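You operate a simulated robot arm through the tools that you are given. There is no shell and no other tool. Be economical: measure what you need, move in short steps, check, and stop when the job is done.

You are at the controls of a simulated two-armed robot. One attempt, no reset.

Task
Wipe up the spill on the top of the test bench with the bench cloth and put it back.
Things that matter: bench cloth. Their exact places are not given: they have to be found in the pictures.

Only the result counts: the job must be done as asked and must still hold three seconds after the hand-in. Knocking over, shifting, dropping, spilling or breaking anything else fails it. Flat cloth is picked up by pressing the open fingertips on it (5 to 10 N) and closing them slowly along it; thin cloth reads only 2 to 8 mm in the jaws.

Robot
Two 7-joint arms with two-finger parallel grippers on one trunk, on a base that drives. Base frame: it is fixed to the floor where the robot stands at the start and does not move with it; the origin is under the middle of the robot, x ahead of it, y to its left, z up; the surface under the hand at the start is at about z = 92. Lengths are in cm, angles in degrees, forces in N, time in s.
The left shoulder is at the start at [7.3, 18.2, 108.6], the right one opposite. With the tool pointing down near the work surface each hand reaches from about 28 to 74 cm from the robot's upright axis, wherever it stands, measured 20 degrees to its own side. Payload 3.91 kg a hand.
Tool frame (each hand has its own): the origin (TCP) lies between the finger pads and is the grasp point; the fingertips stand 3 cm ahead of it; z points along the fingers, y is the line along which they close. The gripper opens to 11 cm. The fingers are 2 cm wide and 1 cm thick; the gripper's body (4.8 by 11.2 cm) begins 5.5 cm behind the TCP.
Orientation is that of the tool frame in the base frame, as a unit quaternion [w, x, y, z]. With the fingers straight down and closing along the base's y, the tool's x points along the base's -x, its y along +y and its z along -z.

Tools
- The arms move only by the tool apply_moves. It takes "left_moves", "right_moves" or both (then of equal length, played together; a hand with none holds still); each is a list of rows, each an object (a shift or turn left out is 0, a gripper value left out holds the last) with "turn": the turn, a rotation vector about the tool's x, y, z in units of 6 degrees (1.0 is 6 degrees), a list of three; "offset": the shift along the tool's x, y, z in units of 50 mm (1.0 is 50 mm), a list of three; "gripper": the gripper command, from -1 (shut) to 1 (fully open), values between in proportion. In form: [{"turn": [wx, wy, wz], "offset": [dx, dy, dz], "gripper": gripper}, ...]. A call has 1 to 20 rows; each row shifts and turns the commanded pose from where the row before left it, along the tool's axes as they then stand. A call with a number of a shift or a turn outside -1 to 1 is refused whole. Each row takes 0.2 s and may step no farther than 5 cm and 8.6 degrees from the row before; otherwise, or with a gripper value out of range, the whole call is refused. Where a pose cannot be reached the arm comes as near as it can. A force on the tool above 40 N (or 10 N above the force at the start of the call, whichever is more), or a blocked arm, ends the call early, and 0.2 s more pass. Each finger travels about 7.2 cm/s and halts on what it meets, pressing with about 37 N; the grip force reading is that of the motor and also rises with nothing between the fingers. The clock runs only during rows and for 0.2 s after the last one: add rows that do not move to give the fingers time. The reply holds the time, the measured pose of the TCP, the force on the tool along the base axes, the opening and the grip force, in the units named above and with some noise, with the torque about the TCP (base axes, N m) and any sound that the robot's microphone picked up.
- Cameras (640 x 400 px; columns grow to the right, rows downward): "scene" is now at [21.81, 4.03, 128.71]; the picture's right is [0.41, -0.91, 0.00], its down [-0.50, -0.22, -0.84] and it looks along [0.76, 0.34, -0.55] (base axes); focal length 214 px, centre (320, 200). "left" rides on the left gripper at [7.2, -1.7, -10.3] in its tool frame; the picture's right is [0.23, 0.97, 0.00], its down [-0.76, 0.18, -0.62] and it looks along [-0.61, 0.14, 0.78] (tool axes); focal length 222 px, centre (320, 200). "right" rides on the right gripper at [7.2, 1.7, -10.3] in its tool frame; the picture's right is [-0.23, 0.97, 0.00], its down [-0.76, -0.18, -0.62] and it looks along [-0.61, -0.14, 0.78] (tool axes); focal length 222 px, centre (320, 200).
- capture(camera): a new picture of that camera. The clock stands still meanwhile.
- slide_trunk(by): slides the trunk up (or, below 0, down) by that many cm; the arms and the scene camera ride with it, the base frame stays. It gives what a move gives, with no picture.
- steer(legs): drives the robot by 1 to 6 legs, each [ahead, left, turn to the left] in cm, cm and degrees, along the robot's own axes; the way and the turn of a leg run together, so that a leg with both is an arc; at most 150 cm and 180 degrees a leg. The arms and the cameras ride along, it lands a little off, and it stops where it bumps. It gives what a move gives.
- pan_tilt(pan, tilt): turns the head with the scene camera to pan (to the left, within 80 degrees either way) and tilt (down, from -29 to 69), counted from straight ahead of the robot. It gives what a move gives.
- pixel_to_xyz(camera, pixels): for up to 12 pixels [column, row] of the newest picture of that camera ("zoom" is the newest enlarged one), the place [x, y, z] in the base frame of the surface seen there, good to about 0.2 cm, but the place of the scene camera against the robot may be out by one fixed shift of up to 1.8 cm in any direction. The clock stands still meanwhile.
- inspect(camera, box): a new picture of the part [left, top, right, bottom] of that camera's present view, enlarged. The clock stands still meanwhile.
- sign_off(): hands the job in; it is judged then, once.

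Keep the steps short. Do not move on a guess: measure, check each grasp and each placing, and mend mistakes. In all there are 80 turns and 58 pictures (those below and enlarged ones count). Leave the grippers open and the arms clear of the work at the hand-in unless told otherwise, and finish with a single line.

The tools are called after "Call:" by a JSON object that holds its "api" and its "payload". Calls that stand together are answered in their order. apply_moves: Moves the arms, as the interface text tells. Its arguments: {"type":"object","properties":{"left_moves":{"type":"array"},"right_moves":{"type":"array"}},"required":[]} The other tools are called the same way: slide_trunk (by) slides the trunk up or down; steer (legs) drives the base; pan_tilt (pan, tilt) turns the head that bears the scene camera; capture (camera) takes a picture; pixel_to_xyz (camera, pixels) gives the place of the surface under pixels of a picture; inspect (camera, box) takes an enlarged picture of a part of a camera's view; sign_off () hands the job in.

At the start:

```text
t: 0.0
left_tcp_pos: [36.15, 30.49, 120.53]
left_tool_rot: [-0.001, 0.0, 1.0, 0.0]
left_force: [-0.8, -0.9, 1.5]
left_moment: [-0.01, -0.02, 0.0]
left_grip_width: 11.0
left_grip_force: 0.0
right_tcp_pos: [43.14, -1.89, 111.52]
right_tool_rot: [0.0, 0.0, 1.0, 0.0]
right_force: [-0.9, 0.5, -0.7]
right_moment: [0.0, 0.02, -0.01]
right_grip_width: 11.02
right_grip_force: 0.1
trunk travel left (down, up): [-35.0, 16.4]
robot x, y, heading: [0.04, -0.07, -0.1]
head pan, tilt: [23.9, 33.3]
```

scene: 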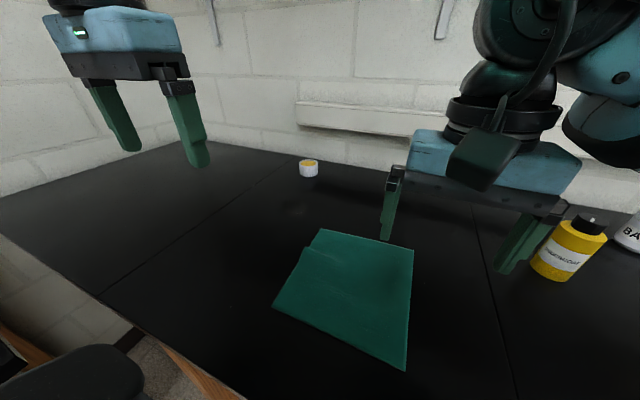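
right: 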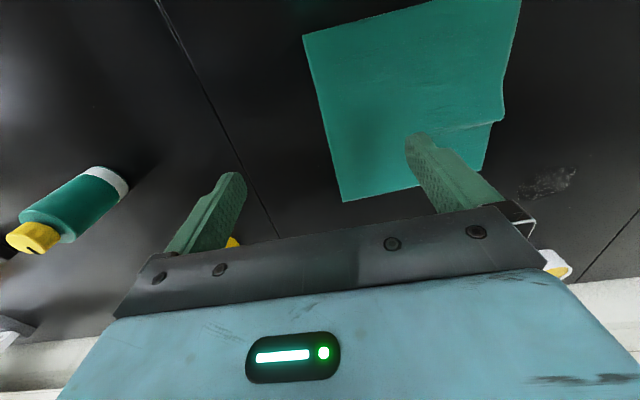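
left: 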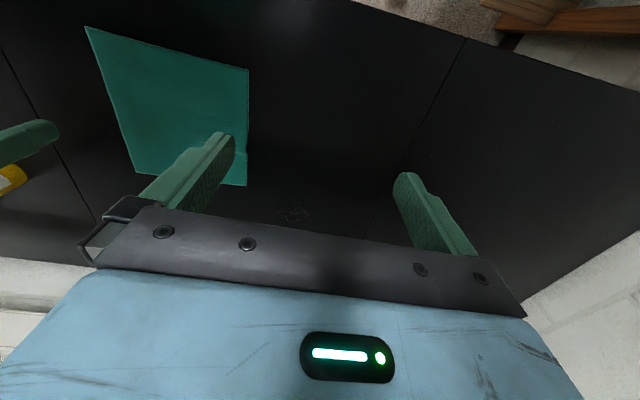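

I see the green cloth in the scene at about (350,295) and a faint smudge near (290,210). It shows as (548,182) in the right picture and (295,213) in the left. Next I enlarge and measure these.

Call:
{"api": "inspect", "payload": {"camera": "right", "box": [440, 100, 640, 225]}}

Call:
{"api": "inspect", "payload": {"camera": "scene", "box": [220, 150, 460, 300]}}

Call:
{"api": "pixel_to_xyz", "payload": {"camera": "right", "pixels": [[519, 185], [576, 170], [525, 195], [570, 185], [548, 182], [305, 36], [343, 200], [480, 168], [503, 120], [518, 5], [400, 60], [540, 120]]}}

Call:
{"api": "pixel_to_xyz", "payload": {"camera": "left", "pixels": [[86, 28], [248, 70], [245, 184], [137, 171], [245, 153], [280, 213], [310, 213], [295, 205], [295, 222], [180, 110]]}}

Call:
{"api": "pixel_to_xyz", "payload": {"camera": "scene", "pixels": [[322, 230], [412, 249], [405, 368], [274, 305], [303, 252], [290, 210], [308, 168], [350, 300], [200, 260]]}}

```text
3.20 times, centred on (540, 162) of right
```

zoom: 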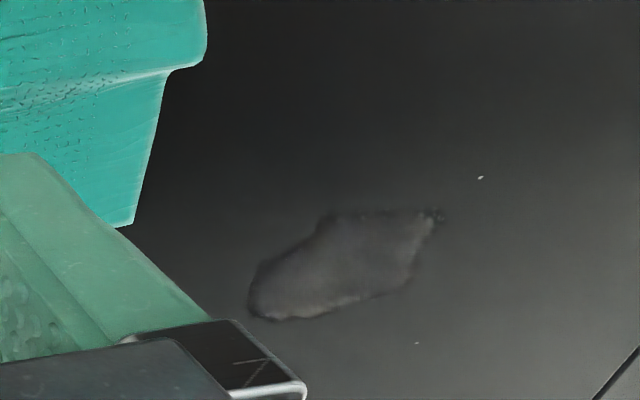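

```text
2.67 times, centred on (340, 225) of scene
```

zoom: 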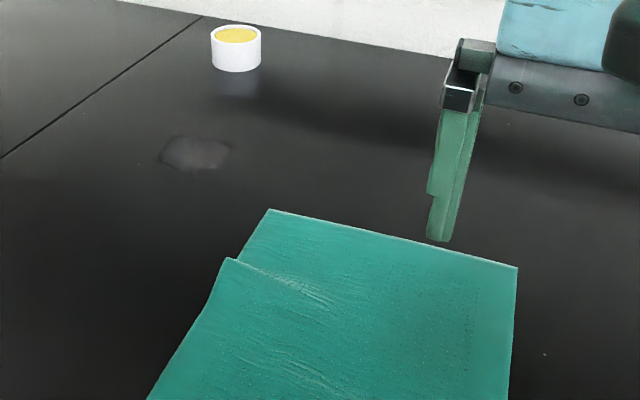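

```text
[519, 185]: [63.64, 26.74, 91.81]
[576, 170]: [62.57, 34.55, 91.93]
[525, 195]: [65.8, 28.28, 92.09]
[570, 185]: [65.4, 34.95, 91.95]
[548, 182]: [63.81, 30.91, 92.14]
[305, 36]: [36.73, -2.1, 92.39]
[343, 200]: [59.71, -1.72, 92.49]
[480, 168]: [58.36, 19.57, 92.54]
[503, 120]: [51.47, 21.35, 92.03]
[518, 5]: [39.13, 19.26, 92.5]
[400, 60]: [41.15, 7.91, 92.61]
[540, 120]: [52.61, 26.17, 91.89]
```

```text
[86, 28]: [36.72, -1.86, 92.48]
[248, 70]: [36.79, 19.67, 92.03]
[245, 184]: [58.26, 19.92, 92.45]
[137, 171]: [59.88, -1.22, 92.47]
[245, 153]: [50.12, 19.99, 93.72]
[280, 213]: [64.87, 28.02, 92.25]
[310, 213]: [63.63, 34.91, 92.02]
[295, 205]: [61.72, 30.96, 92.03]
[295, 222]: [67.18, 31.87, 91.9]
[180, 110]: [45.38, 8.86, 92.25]
```

```text
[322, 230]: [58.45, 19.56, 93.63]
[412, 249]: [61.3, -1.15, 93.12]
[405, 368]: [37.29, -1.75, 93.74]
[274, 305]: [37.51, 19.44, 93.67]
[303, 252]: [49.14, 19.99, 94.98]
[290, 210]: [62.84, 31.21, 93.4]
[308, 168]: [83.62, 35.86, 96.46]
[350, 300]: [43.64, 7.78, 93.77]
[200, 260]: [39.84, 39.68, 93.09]
```

The cloth spans x 36.7–59.8 and y −1.8–20, with a ridge near (50,20). The spill spans x 62–67 and y 27–35, close to the reach limit. I look around the front-left to see if there's room to drive.

Call:
{"api": "pan_tilt", "payload": {"pan": 35, "tilt": 60}}

Call:
{"api": "capture", "payload": {"camera": "scene"}}

```text
t: 0.9
left_tcp_pos: [36.09, 30.55, 120.5]
left_tool_rot: [0.0, 0.0, 1.0, 0.0]
left_force: [0.0, -0.4, -1.0]
left_moment: [-0.01, -0.01, -0.05]
left_grip_width: 11.03
left_grip_force: 0.0
right_tcp_pos: [43.02, -1.75, 111.61]
right_tool_rot: [-0.001, 0.0, 1.0, 0.0]
right_force: [0.2, -0.3, 0.0]
right_moment: [-0.01, 0.04, 0.01]
right_grip_width: 11.01
right_grip_force: 0.1
trunk travel left (down, up): [-35.0, 16.4]
robot x, y, heading: [-0.03, 0.29, -0.0]
head pan, tilt: [35.0, 60.0]
```

```text
52 pictures are left
```

scene: 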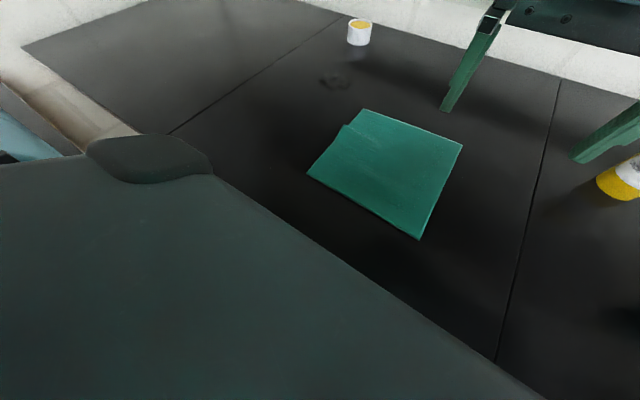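

Call:
{"api": "pixel_to_xyz", "payload": {"camera": "scene", "pixels": [[150, 155], [190, 160], [100, 250], [350, 330], [225, 180], [300, 230], [130, 120], [20, 155], [335, 82], [485, 365]]}}

Call:
{"api": "pan_tilt", "payload": {"pan": 75, "tilt": 40}}

Call:
{"api": "capture", "payload": {"camera": "scene"}}

```text
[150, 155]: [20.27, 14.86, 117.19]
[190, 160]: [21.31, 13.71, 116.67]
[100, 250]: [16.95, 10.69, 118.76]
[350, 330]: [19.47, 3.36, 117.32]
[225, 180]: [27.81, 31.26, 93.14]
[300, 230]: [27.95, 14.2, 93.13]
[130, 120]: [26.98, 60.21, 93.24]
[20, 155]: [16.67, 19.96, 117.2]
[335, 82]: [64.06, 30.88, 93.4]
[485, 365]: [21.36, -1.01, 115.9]
```

```text
t: 2.0
left_tcp_pos: [36.15, 30.61, 120.57]
left_tool_rot: [0.0, 0.001, 1.0, 0.0]
left_force: [-0.1, -0.4, 0.1]
left_moment: [-0.01, 0.01, 0.0]
left_grip_width: 11.01
left_grip_force: 0.0
right_tcp_pos: [43.25, -1.84, 111.65]
right_tool_rot: [0.001, 0.0, 1.0, -0.001]
right_force: [0.1, 0.1, -0.4]
right_moment: [0.03, 0.01, 0.01]
right_grip_width: 10.99
right_grip_force: 0.0
trunk travel left (down, up): [-35.0, 16.4]
robot x, y, heading: [0.01, -0.03, 0.0]
head pan, tilt: [75.0, 40.0]
```

```text
51 pictures are left
```

scene: 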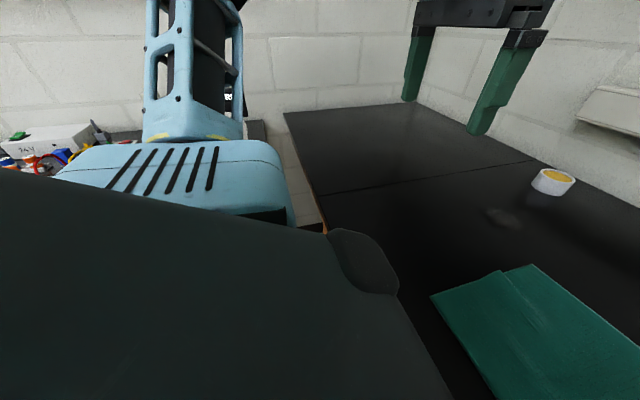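

Only the robot's own arm is at its left, and the bench front is clear. I drive 12 cm left so the spill falls well within the left hand's reach.

Call:
{"api": "steer", "payload": {"legs": [[0, 12, 0]]}}

Call:
{"api": "pan_tilt", "payload": {"pan": 5, "tilt": 40}}

Call:
{"api": "capture", "payload": {"camera": "scene"}}

```text
t: 3.7
left_tcp_pos: [36.15, 42.64, 120.51]
left_tool_rot: [-0.001, -0.001, 1.0, 0.0]
left_force: [1.2, -0.8, 0.2]
left_moment: [-0.01, -0.01, 0.01]
left_grip_width: 11.0
left_grip_force: 0.1
right_tcp_pos: [43.17, 10.21, 111.5]
right_tool_rot: [0.0, 0.0, 1.0, 0.0]
right_force: [0.3, 1.6, 0.3]
right_moment: [0.01, 0.01, -0.02]
right_grip_width: 11.01
right_grip_force: 0.1
trunk travel left (down, up): [-35.0, 16.4]
robot x, y, heading: [-0.12, 11.92, -0.2]
head pan, tilt: [75.0, 40.0]
```

```text
t: 5.1
left_tcp_pos: [36.11, 42.47, 120.48]
left_tool_rot: [0.0, 0.0, 1.0, 0.0]
left_force: [-0.2, 0.5, 0.3]
left_moment: [0.0, 0.0, 0.03]
left_grip_width: 11.0
left_grip_force: 0.1
right_tcp_pos: [43.1, 10.32, 111.47]
right_tool_rot: [0.0, 0.0, 1.0, 0.0]
right_force: [-0.5, 0.5, 0.1]
right_moment: [0.03, -0.01, -0.03]
right_grip_width: 10.98
right_grip_force: 0.0
trunk travel left (down, up): [-35.0, 16.4]
robot x, y, heading: [-0.29, 11.84, 0.4]
head pan, tilt: [5.0, 40.0]
```

```text
50 pictures are left
```

scene: 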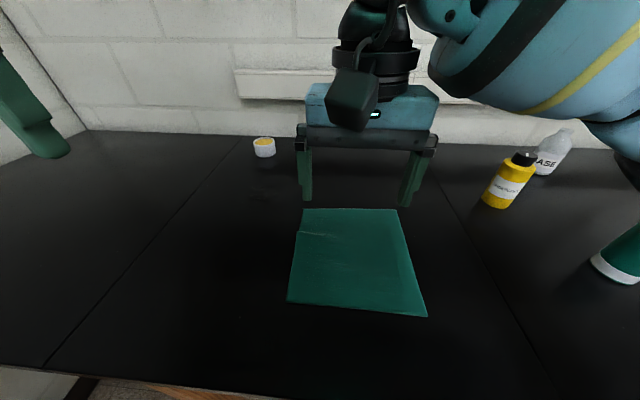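

The right hand is now over the cloth, so I raise it and pull it off to its side. Meanwhile the left hand turns 90° so it closes along x, across the ridge.

Call:
{"api": "apply_moves", "payload": {"right_moves": [{"offset": [0, 0, -1]}, {"offset": [0, 0, -1]}, {"offset": [0.4, -0.8, 0]}, {"offset": [0.4, -0.8, 0]}, {"offset": [0.4, -0.8, 0]}, {"offset": [0.4, -0.8, 0]}, {"offset": [0, -0.8, 0]}, {"offset": [0, -0.8, 0]}, {}, {}, {}, {}, {}, {}, {}], "left_moves": [{"turn": [0, 0, 1]}, {"turn": [0, 0, 1]}, {"turn": [0, 0, 1]}, {"turn": [0, 0, 1]}, {"turn": [0, 0, 1]}, {"turn": [0, 0, 1]}, {"turn": [0, 0, 1]}, {"turn": [0, 0, 1]}, {"turn": [0, 0, 1]}, {"turn": [0, 0, 1]}, {"turn": [0, 0, 1]}, {"turn": [0, 0, 1]}, {"turn": [0, 0, 1]}, {"turn": [0, 0, 1]}, {"turn": [0, 0, 1]}]}}

```text
t: 8.3
left_tcp_pos: [28.84, 32.24, 115.15]
left_tool_rot: [0.0, 0.706, 0.708, 0.0]
left_force: [-0.9, 0.2, 1.1]
left_moment: [0.02, 0.03, 0.01]
left_grip_width: 10.99
left_grip_force: 0.1
left hand out of reach, approached as far as the arm can: row 9, 10, 11, 12, 13, 14, 15
right_tcp_pos: [35.14, -13.86, 121.51]
right_tool_rot: [0.0, 0.0, 1.0, 0.0]
right_force: [0.3, -0.2, -0.7]
right_moment: [0.01, 0.0, 0.01]
right_grip_width: 11.0
right_grip_force: 0.1
trunk travel left (down, up): [-35.0, 16.4]
robot x, y, heading: [-0.27, 11.76, 0.1]
head pan, tilt: [5.0, 40.0]
```

The left hand reached the orientation but drifted. I make a small test move, +x 10 cm, to see where the commanded pose is counted from.

Call:
{"api": "apply_moves", "payload": {"left_moves": [{"offset": [0, 0.8, 0]}, {"offset": [0, 0.8, 0]}, {}]}}

```text
t: 9.1
left_tcp_pos: [32.42, 28.55, 113.49]
left_tool_rot: [0.0, 0.706, 0.708, 0.0]
left_force: [-0.9, 0.7, -0.1]
left_moment: [0.0, -0.01, -0.03]
left_grip_width: 10.99
left_grip_force: 0.2
left hand out of reach, approached as far as the arm can: row 1, 2
right_tcp_pos: [35.27, -13.88, 121.49]
right_tool_rot: [0.0, 0.0, 1.0, -0.001]
right_force: [-0.6, 0.6, 0.3]
right_moment: [-0.01, 0.01, 0.0]
right_grip_width: 11.0
right_grip_force: 0.1
trunk travel left (down, up): [-35.0, 16.4]
robot x, y, heading: [-0.13, 11.81, 0.1]
head pan, tilt: [5.0, 40.0]
```

This orientation is strained at the wrist. I go back to closing along y, the natural pose, and will pinch the cloth flat.

Call:
{"api": "apply_moves", "payload": {"left_moves": [{"turn": [0, 0, -1]}, {"turn": [0, 0, -1]}, {"turn": [0, 0, -1]}, {"turn": [0, 0, -1]}, {"turn": [0, 0, -1]}, {"turn": [0, 0, -1]}, {"turn": [0, 0, -1]}, {"turn": [0, 0, -1]}, {"turn": [0, 0, -1]}, {"turn": [0, 0, -1]}, {"turn": [0, 0, -1]}, {"turn": [0, 0, -1]}, {"turn": [0, 0, -1]}, {"turn": [0, 0, -1]}, {"turn": [0, 0, -1]}, {}, {}]}}

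```text
t: 12.7
left_tcp_pos: [32.27, 28.71, 113.62]
left_tool_rot: [0.0, -0.001, 1.0, -0.001]
left_force: [-0.2, 0.4, 0.6]
left_moment: [-0.01, -0.03, 0.01]
left_grip_width: 11.01
left_grip_force: 0.0
right_tcp_pos: [35.16, -13.95, 121.53]
right_tool_rot: [0.0, 0.0, 1.0, 0.0]
right_force: [0.7, -0.3, 0.7]
right_moment: [0.0, 0.01, -0.03]
right_grip_width: 11.01
right_grip_force: 0.1
trunk travel left (down, up): [-35.0, 16.4]
robot x, y, heading: [0.32, 12.17, 0.1]
head pan, tilt: [5.0, 40.0]
```

Control is restored. Next I move above the cloth at (50,13), with tips about 99 high, and open to about 6 cm.

Call:
{"api": "apply_moves", "payload": {"left_moves": [{"offset": [-0.59, -0.523, 0.387], "gripper": 0.1}, {"offset": [-0.59, -0.523, 0.387]}, {"offset": [-0.59, -0.523, 0.387]}, {"offset": [-0.59, -0.523, 0.387]}, {"offset": [-0.59, -0.523, 0.387]}, {"offset": [-0.59, -0.523, 0.387]}, {}, {}]}}

Call:
{"api": "capture", "payload": {"camera": "left"}}

```text
t: 14.5
left_tcp_pos: [45.42, 24.45, 105.87]
left_tool_rot: [-0.002, 0.0, 1.0, 0.001]
left_force: [1.0, -0.2, 1.0]
left_moment: [0.03, 0.01, -0.03]
left_grip_width: 6.06
left_grip_force: 0.1
left hand out of reach, approached as far as the arm can: row 3, 4, 5, 6
right_tcp_pos: [35.24, -13.86, 121.42]
right_tool_rot: [0.0, 0.0, 1.0, 0.0]
right_force: [0.2, -0.2, -0.3]
right_moment: [-0.05, 0.0, -0.01]
right_grip_width: 11.01
right_grip_force: 0.0
trunk travel left (down, up): [-35.0, 16.4]
robot x, y, heading: [-0.34, 11.88, -0.1]
head pan, tilt: [5.0, 40.0]
```

```text
49 pictures are left
```

left: 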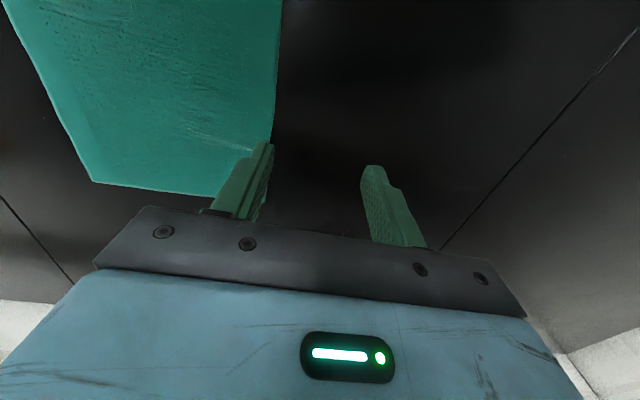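

The arm stopped short at (45.4,24.5). I try the rest of the way in smaller steps to see if it's a real limit.

Call:
{"api": "apply_moves", "payload": {"left_moves": [{"offset": [-0.3, -0.5, 0.2]}, {"offset": [-0.3, -0.5, 0.2]}, {"offset": [-0.3, -0.5, 0.2]}, {}, {}]}}

```text
t: 15.7
left_tcp_pos: [45.45, 24.57, 105.74]
left_tool_rot: [0.0, 0.001, 1.0, 0.0]
left_force: [-0.3, 0.5, 0.4]
left_moment: [-0.03, -0.04, 0.0]
left_grip_width: 6.05
left_grip_force: 0.1
left hand out of reach, approached as far as the arm can: row 1, 2, 3
right_tcp_pos: [35.17, -13.84, 121.55]
right_tool_rot: [0.0, -0.001, 1.0, 0.0]
right_force: [0.7, 0.1, -0.1]
right_moment: [-0.03, 0.02, -0.04]
right_grip_width: 10.99
right_grip_force: 0.0
trunk travel left (down, up): [-35.0, 16.4]
robot x, y, heading: [0.13, 12.05, 0.1]
head pan, tilt: [5.0, 40.0]
```

The arm seems to have settled in an awkward posture. I go back to its starting pose relative to the robot, about (36,42,120), and approach from there.

Call:
{"api": "apply_moves", "payload": {"left_moves": [{"offset": [0, 0.5, -0.6]}, {"offset": [0.3, 0.5, -0.6]}, {"offset": [0.4, 0.5, -0.6]}, {"offset": [0.4, 0.7, -0.6]}, {"offset": [0.4, 0.7, -0.5]}, {"offset": [0.3, 0.7, 0]}, {}, {}]}}

Call:
{"api": "apply_moves", "payload": {"left_moves": [{"offset": [-0.5, 0, 0]}, {"offset": [-0.5, 0, 0]}, {"offset": [-0.5, 0, 0.4]}, {"offset": [-0.5, -0.2, 0.4]}, {"offset": [-0.5, -0.3, 0.4]}, {}]}}

```text
refused: row 4 steps farther than a row can; nothing moved
```

```text
t: 17.1
left_tcp_pos: [52.85, 27.72, 101.98]
left_tool_rot: [0.001, 0.0, 1.0, 0.0]
left_force: [-0.8, 0.1, 0.2]
left_moment: [0.0, -0.02, 0.01]
left_grip_width: 6.07
left_grip_force: 0.0
left hand out of reach, approached as far as the arm can: row 1, 2, 3, 4, 5
right_tcp_pos: [35.1, -13.97, 121.57]
right_tool_rot: [0.001, 0.0, 1.0, 0.0]
right_force: [0.4, -0.6, 0.1]
right_moment: [0.04, 0.0, -0.01]
right_grip_width: 10.99
right_grip_force: 0.0
trunk travel left (down, up): [-35.0, 16.4]
robot x, y, heading: [0.34, 11.85, -0.2]
head pan, tilt: [5.0, 40.0]
```

One call was refused for step size, and the second still shows a constraint. I back out to the start-like pose in legal steps.

Call:
{"api": "apply_moves", "payload": {"left_moves": [{"offset": [0.4, 0.4, -0.6]}, {"offset": [0.5, 0.4, -0.6]}, {"offset": [0.5, 0.4, -0.6]}, {"offset": [0.5, 0.5, -0.6]}, {"offset": [0.5, 0.5, -0.6]}, {"offset": [0.5, 0.5, -0.6]}, {"offset": [0.3, 0.3, 0]}, {}, {}]}}

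Call:
{"api": "capture", "payload": {"camera": "scene"}}

```text
t: 19.1
left_tcp_pos: [36.93, 42.57, 120.0]
left_tool_rot: [-0.001, 0.0, 1.0, 0.0]
left_force: [-0.7, 0.1, -0.8]
left_moment: [0.03, -0.01, 0.03]
left_grip_width: 6.04
left_grip_force: 0.1
right_tcp_pos: [35.17, -13.78, 121.52]
right_tool_rot: [0.0, 0.0, 1.0, -0.001]
right_force: [-0.1, 0.5, 0.9]
right_moment: [0.03, -0.02, -0.01]
right_grip_width: 11.01
right_grip_force: 0.0
trunk travel left (down, up): [-35.0, 16.4]
robot x, y, heading: [0.09, 11.89, -0.1]
head pan, tilt: [5.0, 40.0]
```

```text
48 pictures are left
```

scene: 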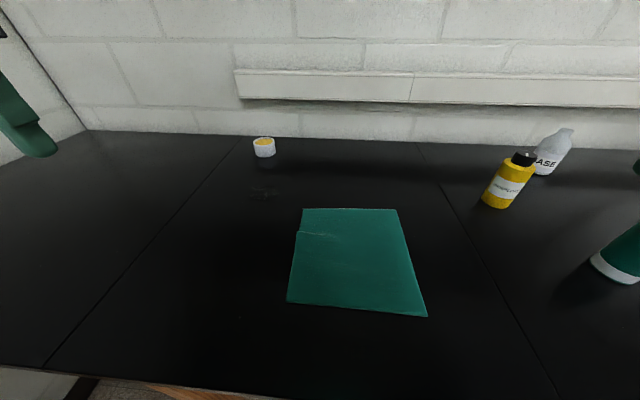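

It looks like a real inward reach limit of the left arm. So I drive 16 cm right, which puts the cloth on the left arm's own side.

Call:
{"api": "steer", "payload": {"legs": [[0, -16, 0]]}}

Call:
{"api": "apply_moves", "payload": {"left_moves": [{"offset": [-0.5, -0.5, 0.4]}, {"offset": [-0.5, -0.5, 0.4]}, {"offset": [-0.5, -0.5, 0.4]}, {"offset": [-0.5, -0.5, 0.4]}, {"offset": [-0.5, -0.3, 0.4]}, {"offset": [-0.1, -0.2, 0.4]}, {"offset": [0, 0, 0.4]}, {"offset": [0, 0, 0.4]}, {}, {}]}}

```text
t: 21.1
left_tcp_pos: [37.02, 26.57, 120.07]
left_tool_rot: [0.0, -0.001, 1.0, 0.0]
left_force: [1.0, 0.4, -0.9]
left_moment: [0.02, -0.02, 0.01]
left_grip_width: 6.06
left_grip_force: 0.1
right_tcp_pos: [35.35, -29.93, 121.52]
right_tool_rot: [-0.001, 0.001, 1.0, 0.0]
right_force: [-0.6, 0.2, -0.5]
right_moment: [-0.01, 0.02, 0.0]
right_grip_width: 10.99
right_grip_force: 0.0
trunk travel left (down, up): [-35.0, 16.4]
robot x, y, heading: [0.21, -3.87, 0.1]
head pan, tilt: [5.0, 40.0]
```

```text
t: 23.4
left_tcp_pos: [49.98, 14.07, 103.97]
left_tool_rot: [0.0, -0.001, 1.0, -0.001]
left_force: [0.4, -0.5, -0.6]
left_moment: [0.0, 0.02, 0.01]
left_grip_width: 6.04
left_grip_force: 0.1
right_tcp_pos: [35.28, -29.95, 121.52]
right_tool_rot: [0.001, 0.0, 1.0, 0.0]
right_force: [0.3, -0.5, -0.5]
right_moment: [0.05, -0.01, 0.02]
right_grip_width: 10.99
right_grip_force: 0.0
trunk travel left (down, up): [-35.0, 16.4]
robot x, y, heading: [-0.0, -3.9, -0.1]
head pan, tilt: [5.0, 40.0]
```

The hand is at (50,14,104). I descend until the tips are about 1 cm above the cloth and then look.

Call:
{"api": "apply_moves", "payload": {"left_moves": [{"offset": [0, 0, 0.5]}, {"offset": [0, 0, 0.5]}, {"offset": [0, 0, 0.5]}, {}, {}]}}

Call:
{"api": "capture", "payload": {"camera": "left"}}

```text
t: 24.6
left_tcp_pos: [50.14, 14.1, 96.51]
left_tool_rot: [0.0, -0.001, 1.0, 0.0]
left_force: [-0.9, 0.2, 0.4]
left_moment: [0.03, -0.03, -0.01]
left_grip_width: 6.06
left_grip_force: 0.1
right_tcp_pos: [35.22, -29.89, 121.62]
right_tool_rot: [0.0, 0.0, 1.0, -0.001]
right_force: [0.2, 0.2, 0.7]
right_moment: [0.02, 0.03, -0.01]
right_grip_width: 11.02
right_grip_force: 0.0
trunk travel left (down, up): [-35.0, 16.4]
robot x, y, heading: [0.38, -4.08, -0.0]
head pan, tilt: [5.0, 40.0]
```

```text
47 pictures are left
```

left: 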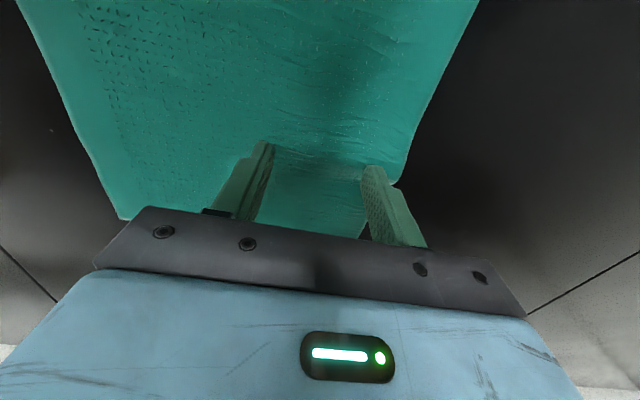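

The fingers straddle the cloth inside its left edge. I lower in fine steps to press.

Call:
{"api": "apply_moves", "payload": {"left_moves": [{"offset": [0, 0, 0.08]}, {"offset": [0, 0, 0.08]}, {"offset": [0, 0, 0.04]}, {}, {}]}}

```text
t: 25.8
left_tcp_pos: [49.92, 14.12, 95.45]
left_tool_rot: [0.0, -0.001, 1.0, 0.0]
left_force: [0.4, 0.0, 0.9]
left_moment: [0.04, -0.02, 0.01]
left_grip_width: 6.02
left_grip_force: 0.0
right_tcp_pos: [35.27, -29.91, 121.58]
right_tool_rot: [0.0, 0.0, 1.0, 0.0]
right_force: [0.3, 0.2, 0.3]
right_moment: [-0.01, -0.01, 0.0]
right_grip_width: 10.98
right_grip_force: 0.1
trunk travel left (down, up): [-35.0, 16.4]
robot x, y, heading: [-0.41, -3.89, 0.3]
head pan, tilt: [5.0, 40.0]
```

No contact yet, so a little lower.

Call:
{"api": "apply_moves", "payload": {"left_moves": [{"offset": [0, 0, 0.04]}, {"offset": [0, 0, 0.03]}, {}]}}

```text
t: 26.6
left_tcp_pos: [49.96, 14.01, 95.3]
left_tool_rot: [0.002, -0.001, 1.0, 0.0]
left_force: [1.6, 3.3, 11.4]
left_moment: [0.18, -0.07, -0.04]
left_grip_width: 6.07
left_grip_force: 0.1
right_tcp_pos: [35.22, -29.95, 121.52]
right_tool_rot: [0.001, 0.0, 1.0, 0.0]
right_force: [0.1, 0.7, 0.3]
right_moment: [-0.04, -0.03, -0.06]
right_grip_width: 11.05
right_grip_force: 0.1
trunk travel left (down, up): [-35.0, 16.4]
robot x, y, heading: [0.18, -4.11, 0.0]
head pan, tilt: [5.0, 40.0]
```

Contact reads 11 N, so I ease up half a millimetre and close slowly.

Call:
{"api": "apply_moves", "payload": {"left_moves": [{"offset": [0, 0, -0.01]}, {"gripper": 0.02}, {"gripper": -0.05}, {"gripper": -0.12}, {"gripper": -0.19}, {"gripper": -0.26}, {"gripper": -0.33}, {"gripper": -0.4}, {"gripper": -0.47}, {"gripper": -0.54}, {"gripper": -0.61}, {"gripper": -0.68}, {"gripper": -0.75}, {"gripper": -0.82}, {"gripper": -0.9}, {"gripper": -1}, {}, {}]}}

Call:
{"api": "capture", "payload": {"camera": "left"}}

```text
t: 30.4
left_tcp_pos: [49.95, 14.2, 95.44]
left_tool_rot: [0.001, -0.001, 1.0, 0.0]
left_force: [-1.1, 4.3, 13.6]
left_moment: [0.05, 0.0, 0.0]
left_grip_width: 0.42
left_grip_force: 37.3
right_tcp_pos: [35.22, -29.9, 121.57]
right_tool_rot: [0.002, 0.0, 1.0, 0.0]
right_force: [-0.4, -0.2, -0.3]
right_moment: [0.0, -0.03, -0.04]
right_grip_width: 11.0
right_grip_force: 0.0
trunk travel left (down, up): [-35.0, 16.4]
robot x, y, heading: [0.19, -4.11, -0.1]
head pan, tilt: [5.0, 40.0]
```

```text
46 pictures are left
```

left: 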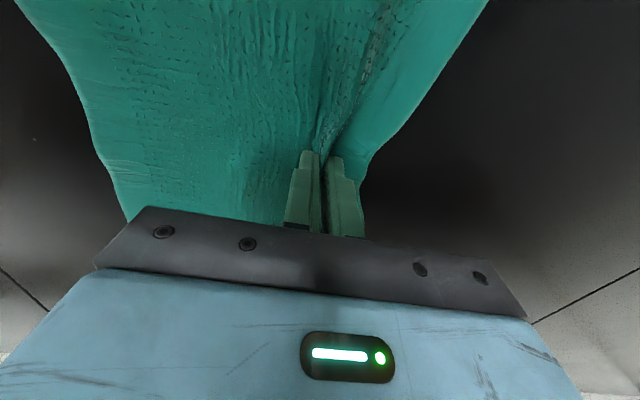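

The cloth is gripped: the jaws read 0.42 cm and the pinch fold is visible. I lift slightly to check it holds, then drive 10 cm left with it.

Call:
{"api": "apply_moves", "payload": {"left_moves": [{"offset": [0, 0, -0.3]}, {"offset": [0, 0, -0.5]}, {"offset": [0, 0, -0.4]}, {}]}}

Call:
{"api": "steer", "payload": {"legs": [[0, 10, 0]]}}

Call:
{"api": "capture", "payload": {"camera": "scene"}}

Call:
{"api": "capture", "payload": {"camera": "left"}}

```text
t: 31.4
left_tcp_pos: [49.92, 14.09, 101.22]
left_tool_rot: [-0.001, 0.0, 1.0, 0.0]
left_force: [-0.2, 0.0, -0.7]
left_moment: [-0.02, -0.01, 0.0]
left_grip_width: 0.38
left_grip_force: 37.2
right_tcp_pos: [35.31, -29.88, 121.55]
right_tool_rot: [0.0, 0.0, 1.0, 0.0]
right_force: [-0.2, 0.0, 0.2]
right_moment: [0.01, 0.01, 0.01]
right_grip_width: 11.0
right_grip_force: 0.0
trunk travel left (down, up): [-35.0, 16.4]
robot x, y, heading: [-0.27, -4.12, -0.1]
head pan, tilt: [5.0, 40.0]
```

```text
t: 32.9
left_tcp_pos: [50.08, 24.07, 101.33]
left_tool_rot: [-0.001, -0.001, 1.0, 0.0]
left_force: [0.0, 0.3, -0.6]
left_moment: [-0.05, 0.01, 0.0]
left_grip_width: 0.39
left_grip_force: 37.3
right_tcp_pos: [35.25, -19.95, 121.53]
right_tool_rot: [0.001, 0.0, 1.0, 0.0]
right_force: [0.2, 0.1, 0.3]
right_moment: [0.01, 0.02, 0.0]
right_grip_width: 10.97
right_grip_force: 0.0
trunk travel left (down, up): [-35.0, 16.4]
robot x, y, heading: [-0.25, 6.1, 0.0]
head pan, tilt: [5.0, 40.0]
```

```text
45 pictures are left
```

scene: 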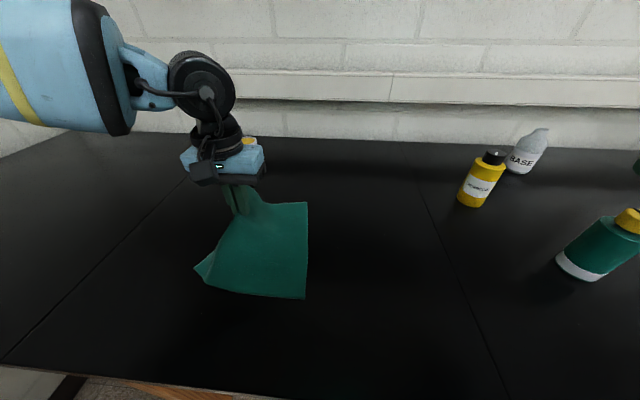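

```text
44 pictures are left
```

left: 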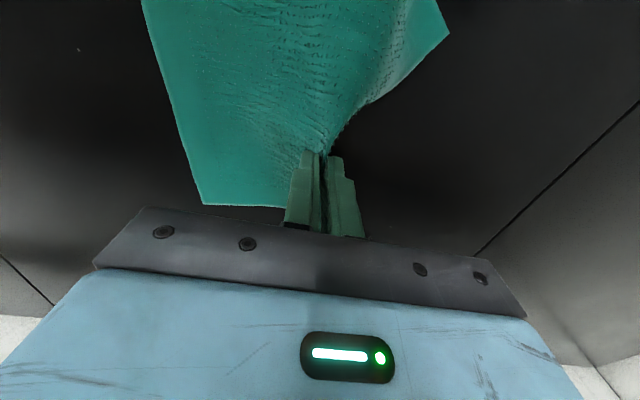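

The cloth hangs well from the hand. I carry it to (64,26), just beside the spill, and lower.

Call:
{"api": "apply_moves", "payload": {"left_moves": [{"offset": [-0.7, 0.1, 0]}, {"offset": [-0.7, 0.1, 0]}, {"offset": [-0.7, 0.1, 0]}, {"offset": [-0.7, 0.1, 0]}, {"offset": [0, 0, 0.5]}, {"offset": [0, 0, 0.4]}, {"offset": [0, 0, 0.2]}, {}, {}]}}

Call:
{"api": "capture", "payload": {"camera": "left"}}

```text
t: 34.9
left_tcp_pos: [58.22, 26.22, 95.91]
left_tool_rot: [0.001, -0.001, 1.0, 0.0]
left_force: [-0.5, -1.4, 5.0]
left_moment: [-0.1, 0.06, -0.02]
left_grip_width: 0.37
left_grip_force: 36.9
left hand out of reach, approached as far as the arm can: row 3, 4
right_tcp_pos: [35.18, -20.03, 121.44]
right_tool_rot: [0.0, -0.001, 1.0, 0.0]
right_force: [0.4, 0.3, -0.5]
right_moment: [0.01, -0.01, -0.01]
right_grip_width: 11.01
right_grip_force: 0.0
trunk travel left (down, up): [-35.0, 16.4]
robot x, y, heading: [0.44, 5.75, 0.1]
head pan, tilt: [5.0, 40.0]
```

```text
43 pictures are left
```

left: 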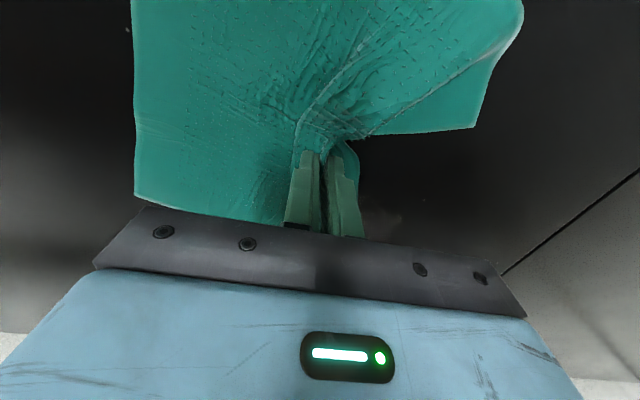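

The reach ends at x≈58 here. I lift 2 cm, drive 7 cm ahead, and watch for a bump.

Call:
{"api": "apply_moves", "payload": {"left_moves": [{"offset": [0, 0, -0.4]}, {}]}}

Call:
{"api": "steer", "payload": {"legs": [[7, 0, 0]]}}

```text
t: 35.5
left_tcp_pos: [58.09, 26.29, 97.82]
left_tool_rot: [0.0, 0.0, 1.0, 0.0]
left_force: [0.4, 0.7, -0.4]
left_moment: [-0.05, 0.02, 0.0]
left_grip_width: 0.41
left_grip_force: 37.0
right_tcp_pos: [35.31, -19.93, 121.54]
right_tool_rot: [0.0, 0.0, 1.0, 0.0]
right_force: [-0.6, -0.1, -0.5]
right_moment: [0.02, 0.01, 0.01]
right_grip_width: 10.98
right_grip_force: 0.1
trunk travel left (down, up): [-35.0, 16.4]
robot x, y, heading: [-0.1, 5.74, 0.0]
head pan, tilt: [5.0, 40.0]
```

```text
t: 36.5
left_tcp_pos: [65.4, 26.22, 97.73]
left_tool_rot: [-0.001, -0.001, 1.0, 0.001]
left_force: [0.6, 0.2, -0.6]
left_moment: [-0.02, 0.03, 0.01]
left_grip_width: 0.41
left_grip_force: 37.3
right_tcp_pos: [42.45, -20.14, 121.57]
right_tool_rot: [-0.002, 0.0, 1.0, 0.001]
right_force: [1.3, -1.0, -0.6]
right_moment: [0.0, 0.04, 0.0]
right_grip_width: 10.99
right_grip_force: 0.1
trunk travel left (down, up): [-35.0, 16.4]
robot x, y, heading: [7.13, 5.79, -0.0]
head pan, tilt: [5.0, 40.0]
```

There was no bump and the hand is at (65.4,26.2). I lower until it presses on the bench beside the spill.

Call:
{"api": "apply_moves", "payload": {"left_moves": [{"offset": [0.1, 0, 0.2]}, {"offset": [0, 0, 0.16]}, {"offset": [0, 0, 0.04]}, {}, {}]}}

```text
t: 37.7
left_tcp_pos: [64.64, 26.24, 95.8]
left_tool_rot: [0.001, 0.0, 1.0, 0.0]
left_force: [-3.8, 2.2, 11.3]
left_moment: [0.02, 0.03, 0.03]
left_grip_width: 0.44
left_grip_force: 36.8
right_tcp_pos: [42.26, -19.91, 121.47]
right_tool_rot: [0.0, -0.001, 1.0, 0.0]
right_force: [0.2, -0.4, 0.0]
right_moment: [0.02, 0.01, 0.0]
right_grip_width: 10.99
right_grip_force: 0.0
trunk travel left (down, up): [-35.0, 16.4]
robot x, y, heading: [7.21, 6.0, 0.1]
head pan, tilt: [5.0, 40.0]
```

It presses at 11 N. I wipe along y to about 38 at x 64.6 and back at x≈66.5.

Call:
{"api": "apply_moves", "payload": {"left_moves": [{"offset": [0, 0.4, 0]}, {"offset": [0, 0.4, 0]}, {"offset": [0, 0.4, 0]}, {"offset": [0, 0.4, 0]}, {"offset": [0, 0.4, 0]}, {"offset": [0, 0.4, 0]}, {}, {"offset": [-0.4, 0, 0]}, {"offset": [0, -0.4, 0]}, {"offset": [0, -0.4, 0]}, {"offset": [0, -0.4, 0]}, {"offset": [0, -0.4, 0]}, {"offset": [0, -0.4, 0]}, {"offset": [0, -0.4, 0]}, {}]}}

Call:
{"api": "capture", "payload": {"camera": "left"}}

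```text
t: 40.9
left_tcp_pos: [66.6, 26.68, 95.8]
left_tool_rot: [0.0, -0.002, 1.0, 0.001]
left_force: [-0.7, 0.6, 3.8]
left_moment: [-0.03, 0.06, 0.03]
left_grip_width: 0.41
left_grip_force: 36.9
left hand out of reach, approached as far as the arm can: row 14
right_tcp_pos: [42.29, -19.98, 121.52]
right_tool_rot: [0.0, -0.001, 1.0, 0.001]
right_force: [-0.6, -0.7, -0.1]
right_moment: [-0.03, 0.0, 0.02]
right_grip_width: 11.01
right_grip_force: 0.1
trunk travel left (down, up): [-35.0, 16.4]
robot x, y, heading: [6.89, 5.65, -0.1]
head pan, tilt: [5.0, 40.0]
```

```text
42 pictures are left
```

left: 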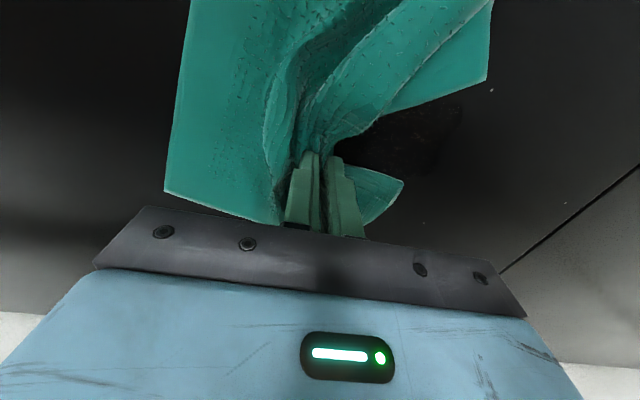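

The pass ran, but I want to see what's left, so I enlarge the dark area at about (420,140).

Call:
{"api": "inspect", "payload": {"camera": "left", "box": [320, 80, 520, 205]}}

Call:
{"api": "pixel_to_xyz", "payload": {"camera": "left", "pixels": [[400, 120], [450, 115], [350, 150], [400, 165], [440, 150], [490, 90], [500, 130]]}}

```text
3.20 times, centred on (420, 142) of left
```

zoom: 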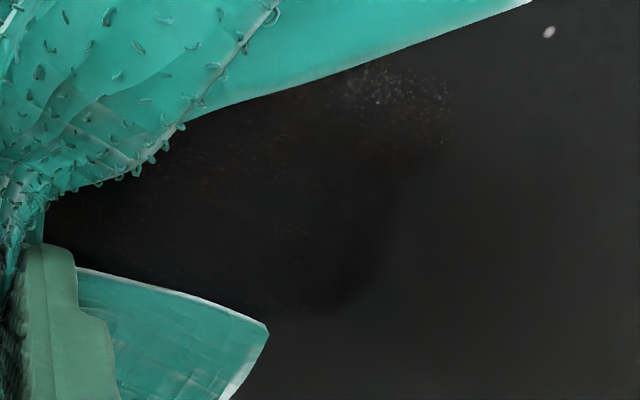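

```text
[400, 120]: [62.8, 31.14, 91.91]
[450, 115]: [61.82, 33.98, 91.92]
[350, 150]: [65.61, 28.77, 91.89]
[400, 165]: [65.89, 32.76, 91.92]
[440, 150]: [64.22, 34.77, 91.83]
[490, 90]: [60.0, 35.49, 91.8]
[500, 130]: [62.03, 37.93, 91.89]
```

Wiping works; residue is left at about (61.5,33). I press slightly more and do passes at x≈62.5 and 60.5.

Call:
{"api": "apply_moves", "payload": {"left_moves": [{"offset": [0.4, 0, 0.02]}, {"offset": [0.4, 0, 0]}, {"offset": [0, 0.4, 0.01]}, {"offset": [0, 0.4, 0]}, {"offset": [0, 0.4, 0]}, {"offset": [0, 0.4, 0]}, {"offset": [0, 0.4, 0]}, {"offset": [0, 0.4, 0]}, {"offset": [0.4, 0, 0]}, {"offset": [0, -0.4, 0]}, {"offset": [0, -0.4, 0]}, {"offset": [0, -0.4, 0]}, {"offset": [0, -0.4, 0]}, {"offset": [0, -0.4, 0]}, {"offset": [0, -0.4, 0]}, {}]}}

Call:
{"api": "inspect", "payload": {"camera": "left", "box": [300, 80, 620, 280]}}

```text
t: 44.3
left_tcp_pos: [60.57, 26.56, 95.67]
left_tool_rot: [0.0, -0.001, 1.0, 0.0]
left_force: [-0.6, 2.9, 10.1]
left_moment: [0.06, 0.04, 0.01]
left_grip_width: 0.41
left_grip_force: 37.1
right_tcp_pos: [42.27, -19.9, 121.59]
right_tool_rot: [0.0, -0.002, 1.0, 0.001]
right_force: [-0.1, -0.4, 0.3]
right_moment: [0.0, 0.0, 0.02]
right_grip_width: 10.97
right_grip_force: 0.0
trunk travel left (down, up): [-35.0, 16.4]
robot x, y, heading: [6.94, 5.83, -0.2]
head pan, tilt: [5.0, 40.0]
```

```text
2.00 times, centred on (460, 180) of left
```

zoom: 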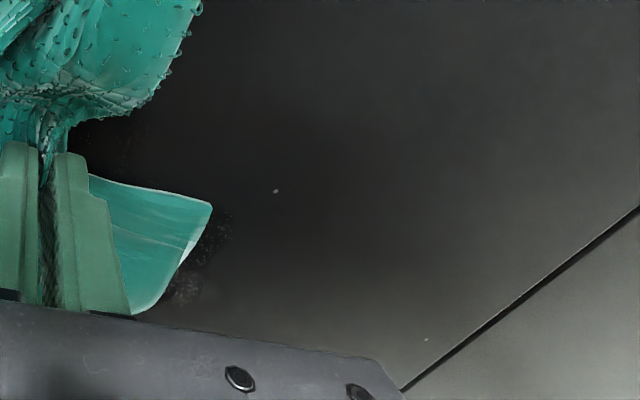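

Faint traces are at zoom (215,230), (185,285) and (110,130). I locate them.

Call:
{"api": "pixel_to_xyz", "payload": {"camera": "zoom", "pixels": [[218, 228], [185, 288], [115, 130], [275, 191]]}}

Call:
{"api": "apply_moves", "payload": {"left_moves": [{"offset": [0, 0, -0.6]}, {"offset": [0.5, -0.5, -0.6]}, {"offset": [0.5, -0.5, 0]}, {"offset": [0.5, -0.5, 0]}, {}]}}

Call:
{"api": "inspect", "payload": {"camera": "left", "box": [300, 80, 620, 280]}}

Call:
{"api": "inspect", "payload": {"camera": "scene", "box": [180, 120, 340, 220]}}

```text
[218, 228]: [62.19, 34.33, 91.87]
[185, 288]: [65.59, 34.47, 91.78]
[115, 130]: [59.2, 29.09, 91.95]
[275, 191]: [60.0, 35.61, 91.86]
```

```text
t: 45.5
left_tcp_pos: [53.22, 19.16, 101.69]
left_tool_rot: [0.0, -0.001, 1.0, 0.001]
left_force: [0.2, -0.8, -0.5]
left_moment: [-0.09, -0.03, 0.0]
left_grip_width: 0.39
left_grip_force: 37.2
right_tcp_pos: [42.35, -19.9, 121.64]
right_tool_rot: [0.0, -0.001, 1.0, 0.001]
right_force: [-0.5, -0.5, 1.5]
right_moment: [-0.03, 0.01, -0.01]
right_grip_width: 11.0
right_grip_force: 0.0
trunk travel left (down, up): [-35.0, 16.4]
robot x, y, heading: [6.92, 5.99, 0.3]
head pan, tilt: [5.0, 40.0]
```

```text
2.00 times, centred on (460, 180) of left
```

zoom: 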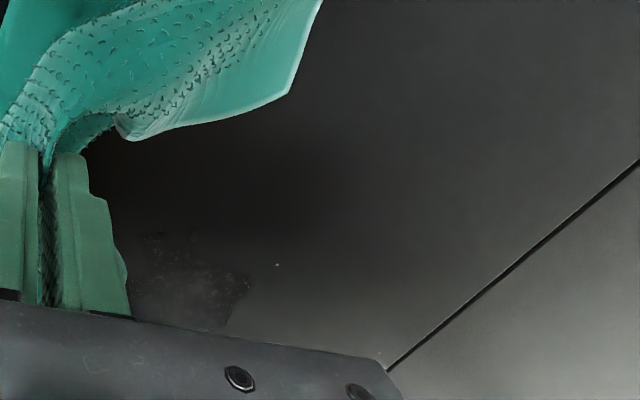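

```text
4.00 times, centred on (260, 170) of scene
```

zoom: 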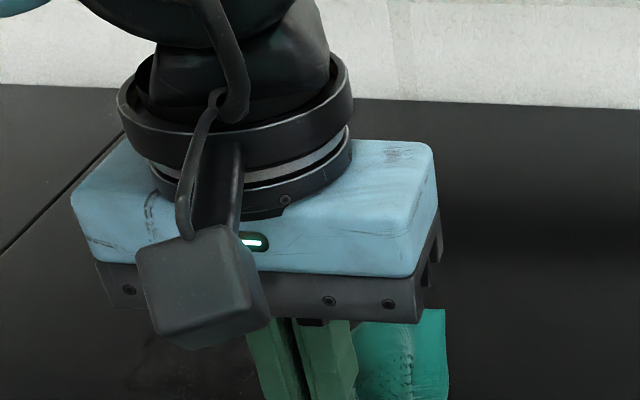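

Faint residue shows at zoom (140–245, 235–320). I measure where it is.

Call:
{"api": "inspect", "payload": {"camera": "left", "box": [340, 170, 460, 245]}}

Call:
{"api": "pixel_to_xyz", "payload": {"camera": "left", "pixels": [[375, 197], [420, 220], [370, 225], [395, 195], [400, 240]]}}

```text
5.33 times, centred on (400, 208) of left
```

zoom: 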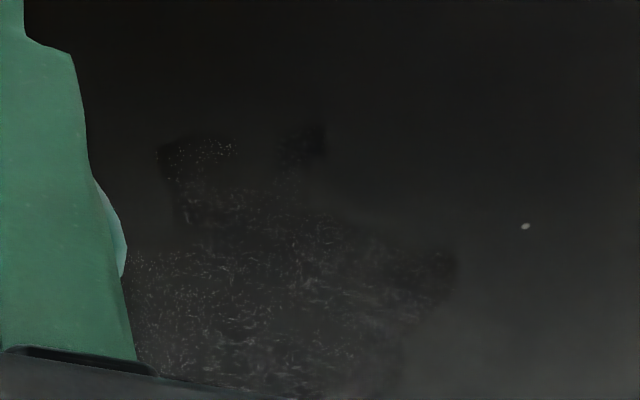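

```text
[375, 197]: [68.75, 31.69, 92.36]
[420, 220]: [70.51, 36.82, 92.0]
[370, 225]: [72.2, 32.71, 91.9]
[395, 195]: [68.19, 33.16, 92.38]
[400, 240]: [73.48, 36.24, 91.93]
```

The residue seems farther out, around x 68–73 and y 31–37. I raise the hand for a wider view.

Call:
{"api": "apply_moves", "payload": {"left_moves": [{"offset": [0.5, 0, -0.8]}, {"offset": [0.5, 0, -0.8]}, {"offset": [0.5, 0, -0.8]}, {"offset": [0.5, 0, -0.8]}, {}, {}]}}

Call:
{"api": "pan_tilt", "payload": {"pan": 20, "tilt": 35}}

Call:
{"api": "capture", "payload": {"camera": "left"}}

Call:
{"api": "capture", "payload": {"camera": "scene"}}

```text
t: 46.9
left_tcp_pos: [43.01, 19.12, 117.82]
left_tool_rot: [-0.001, -0.001, 1.0, -0.001]
left_force: [0.5, 0.3, 0.0]
left_moment: [-0.08, -0.01, 0.03]
left_grip_width: 0.42
left_grip_force: 37.0
right_tcp_pos: [42.25, -19.92, 121.43]
right_tool_rot: [0.001, -0.001, 1.0, 0.0]
right_force: [0.0, 0.0, 0.6]
right_moment: [-0.03, 0.0, 0.01]
right_grip_width: 10.97
right_grip_force: 0.1
trunk travel left (down, up): [-35.0, 16.4]
robot x, y, heading: [6.64, 5.71, 0.2]
head pan, tilt: [5.0, 40.0]
```

```text
t: 47.7
left_tcp_pos: [43.22, 19.16, 117.69]
left_tool_rot: [0.0, -0.001, 1.0, 0.0]
left_force: [0.0, -0.5, -0.4]
left_moment: [-0.08, 0.01, 0.01]
left_grip_width: 0.41
left_grip_force: 37.1
right_tcp_pos: [42.3, -19.91, 121.51]
right_tool_rot: [0.0, 0.0, 1.0, 0.0]
right_force: [-0.1, -0.4, 0.7]
right_moment: [-0.02, -0.01, 0.02]
right_grip_width: 11.02
right_grip_force: 0.1
trunk travel left (down, up): [-35.0, 16.4]
robot x, y, heading: [7.18, 5.83, 0.2]
head pan, tilt: [20.0, 35.0]
```

```text
36 pictures are left
```

left: 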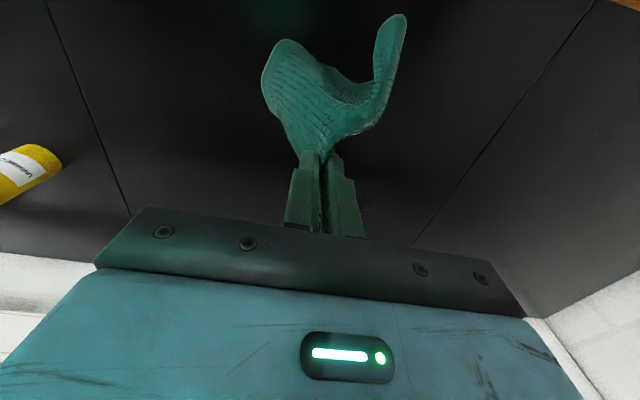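

```text
35 pictures are left
```

scene: 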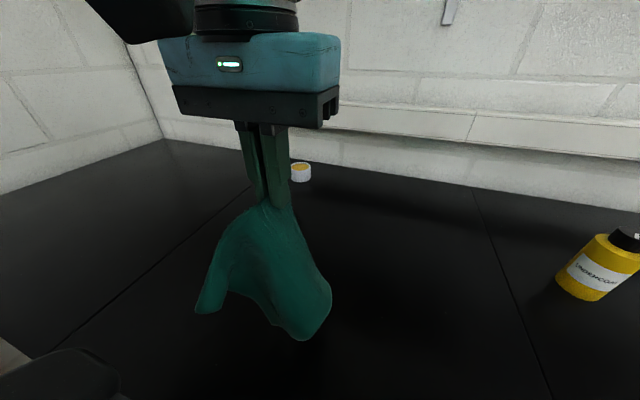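

Call:
{"api": "inspect", "payload": {"camera": "left", "box": [320, 130, 480, 230]}}

Call:
{"api": "pixel_to_xyz", "payload": {"camera": "zoom", "pixels": [[160, 280], [200, 270], [240, 290], [200, 310], [200, 200], [300, 250]]}}

```text
4.00 times, centred on (400, 180) of left
```

zoom: 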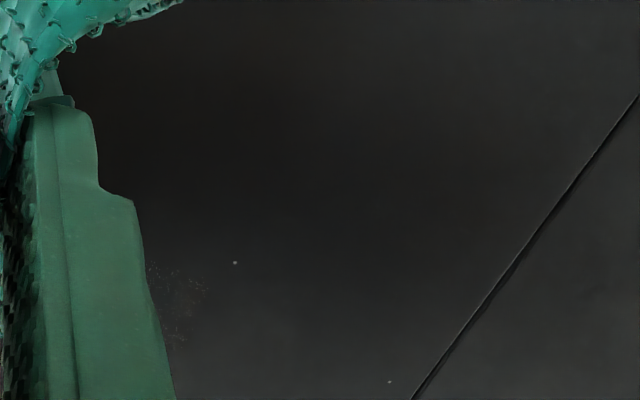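

```text
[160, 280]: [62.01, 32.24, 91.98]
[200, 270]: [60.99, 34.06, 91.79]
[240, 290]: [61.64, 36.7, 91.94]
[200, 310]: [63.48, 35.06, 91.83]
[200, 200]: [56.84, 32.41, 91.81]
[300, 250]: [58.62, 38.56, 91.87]
```

The residue is faint specks around x 61–66, y 31–35 (the earlier odd values came from a stale picture). I return to (61,26) and wipe with denser passes.

Call:
{"api": "apply_moves", "payload": {"left_moves": [{"offset": [-0.6, 0.25, 0.6]}, {"offset": [-0.6, 0.25, 0.6]}, {"offset": [-0.6, 0.25, 0.6]}, {"offset": [-0.6, 0.25, 0.6]}, {"offset": [-0.6, 0.25, 0.6]}, {"offset": [-0.6, 0.25, 0.6]}, {"offset": [0, 0, 0.4]}, {"offset": [0, 0, 0.3]}, {"offset": [0, 0, 0.1]}, {}, {}]}}

```text
t: 50.1
left_tcp_pos: [61.02, 26.56, 95.83]
left_tool_rot: [0.003, 0.0, 1.0, 0.0]
left_force: [-0.2, -0.8, 18.8]
left_moment: [-0.13, -0.18, 0.01]
left_grip_width: 0.41
left_grip_force: 36.5
right_tcp_pos: [42.06, -20.04, 121.51]
right_tool_rot: [0.001, -0.001, 1.0, 0.001]
right_force: [0.7, 0.9, 0.1]
right_moment: [0.0, 0.01, -0.02]
right_grip_width: 11.02
right_grip_force: 0.1
trunk travel left (down, up): [-35.0, 16.4]
robot x, y, heading: [6.87, 5.56, -0.0]
head pan, tilt: [20.0, 35.0]
```

It presses at 19 N, so I ease slightly and run three dense passes.

Call:
{"api": "apply_moves", "payload": {"left_moves": [{"offset": [0, 0.44, -0.01]}, {"offset": [0, 0.44, 0]}, {"offset": [0, 0.44, 0]}, {"offset": [0, 0.44, 0]}, {"offset": [0, 0.44, 0]}, {"offset": [-0.24, 0, 0]}, {"offset": [0, -0.44, 0]}, {"offset": [0, -0.44, 0]}, {"offset": [0, -0.44, 0]}, {"offset": [0, -0.44, 0]}, {"offset": [0, -0.44, 0]}, {"offset": [-0.24, 0, 0]}, {"offset": [0, 0.44, 0]}, {"offset": [0, 0.44, 0]}, {"offset": [0, 0.44, 0]}, {"offset": [0, 0.44, 0]}, {"offset": [0, 0.44, 0]}]}}

Call:
{"api": "apply_moves", "payload": {"left_moves": [{"offset": [-0.24, 0, 0.01]}, {"offset": [0, -0.44, 0]}, {"offset": [0, -0.44, 0]}, {"offset": [0, -0.44, 0]}, {"offset": [0, -0.44, 0]}, {"offset": [0, -0.3, 0]}, {"offset": [-0.24, 0, 0]}, {"offset": [0, 0.44, 0]}, {"offset": [0, 0.44, 0]}, {"offset": [0, 0.44, 0]}, {"offset": [0, 0.44, 0]}, {"offset": [-0.24, 0, 0]}, {"offset": [0, -0.44, 0]}, {"offset": [0, -0.44, 0]}, {"offset": [0, -0.44, 0]}, {"offset": [0, -0.2, 0]}, {}]}}

Call:
{"api": "capture", "payload": {"camera": "left"}}

```text
t: 53.7
left_tcp_pos: [63.52, 37.62, 95.82]
left_tool_rot: [0.001, -0.001, 1.0, 0.0]
left_force: [1.3, -2.7, 5.1]
left_moment: [-0.16, 0.0, 0.04]
left_grip_width: 0.44
left_grip_force: 36.8
right_tcp_pos: [42.33, -19.99, 121.46]
right_tool_rot: [0.0, 0.0, 1.0, 0.0]
right_force: [-0.7, 0.3, 0.0]
right_moment: [-0.02, 0.01, 0.0]
right_grip_width: 10.99
right_grip_force: 0.0
trunk travel left (down, up): [-35.0, 16.4]
robot x, y, heading: [6.79, 5.47, -0.1]
head pan, tilt: [20.0, 35.0]
```

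```text
t: 57.3
left_tcp_pos: [66.98, 28.56, 95.74]
left_tool_rot: [0.0, -0.002, 1.0, 0.0]
left_force: [0.0, 3.4, 6.6]
left_moment: [0.08, -0.02, 0.01]
left_grip_width: 0.4
left_grip_force: 37.3
right_tcp_pos: [42.22, -19.86, 121.58]
right_tool_rot: [0.0, 0.0, 1.0, 0.0]
right_force: [0.1, 0.0, 0.5]
right_moment: [0.0, 0.01, 0.04]
right_grip_width: 11.0
right_grip_force: 0.0
trunk travel left (down, up): [-35.0, 16.4]
robot x, y, heading: [7.02, 6.03, -0.0]
head pan, tilt: [20.0, 35.0]
```

```text
33 pictures are left
```

left: 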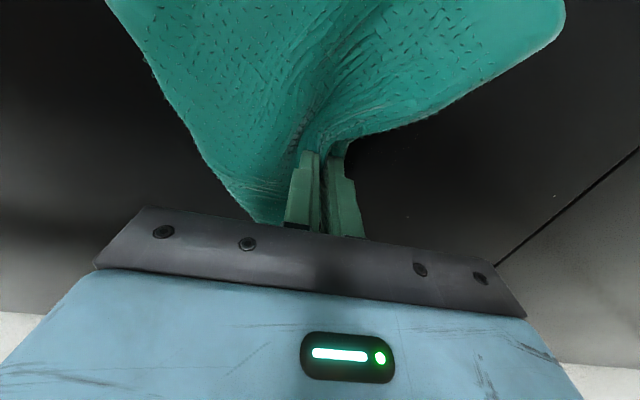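

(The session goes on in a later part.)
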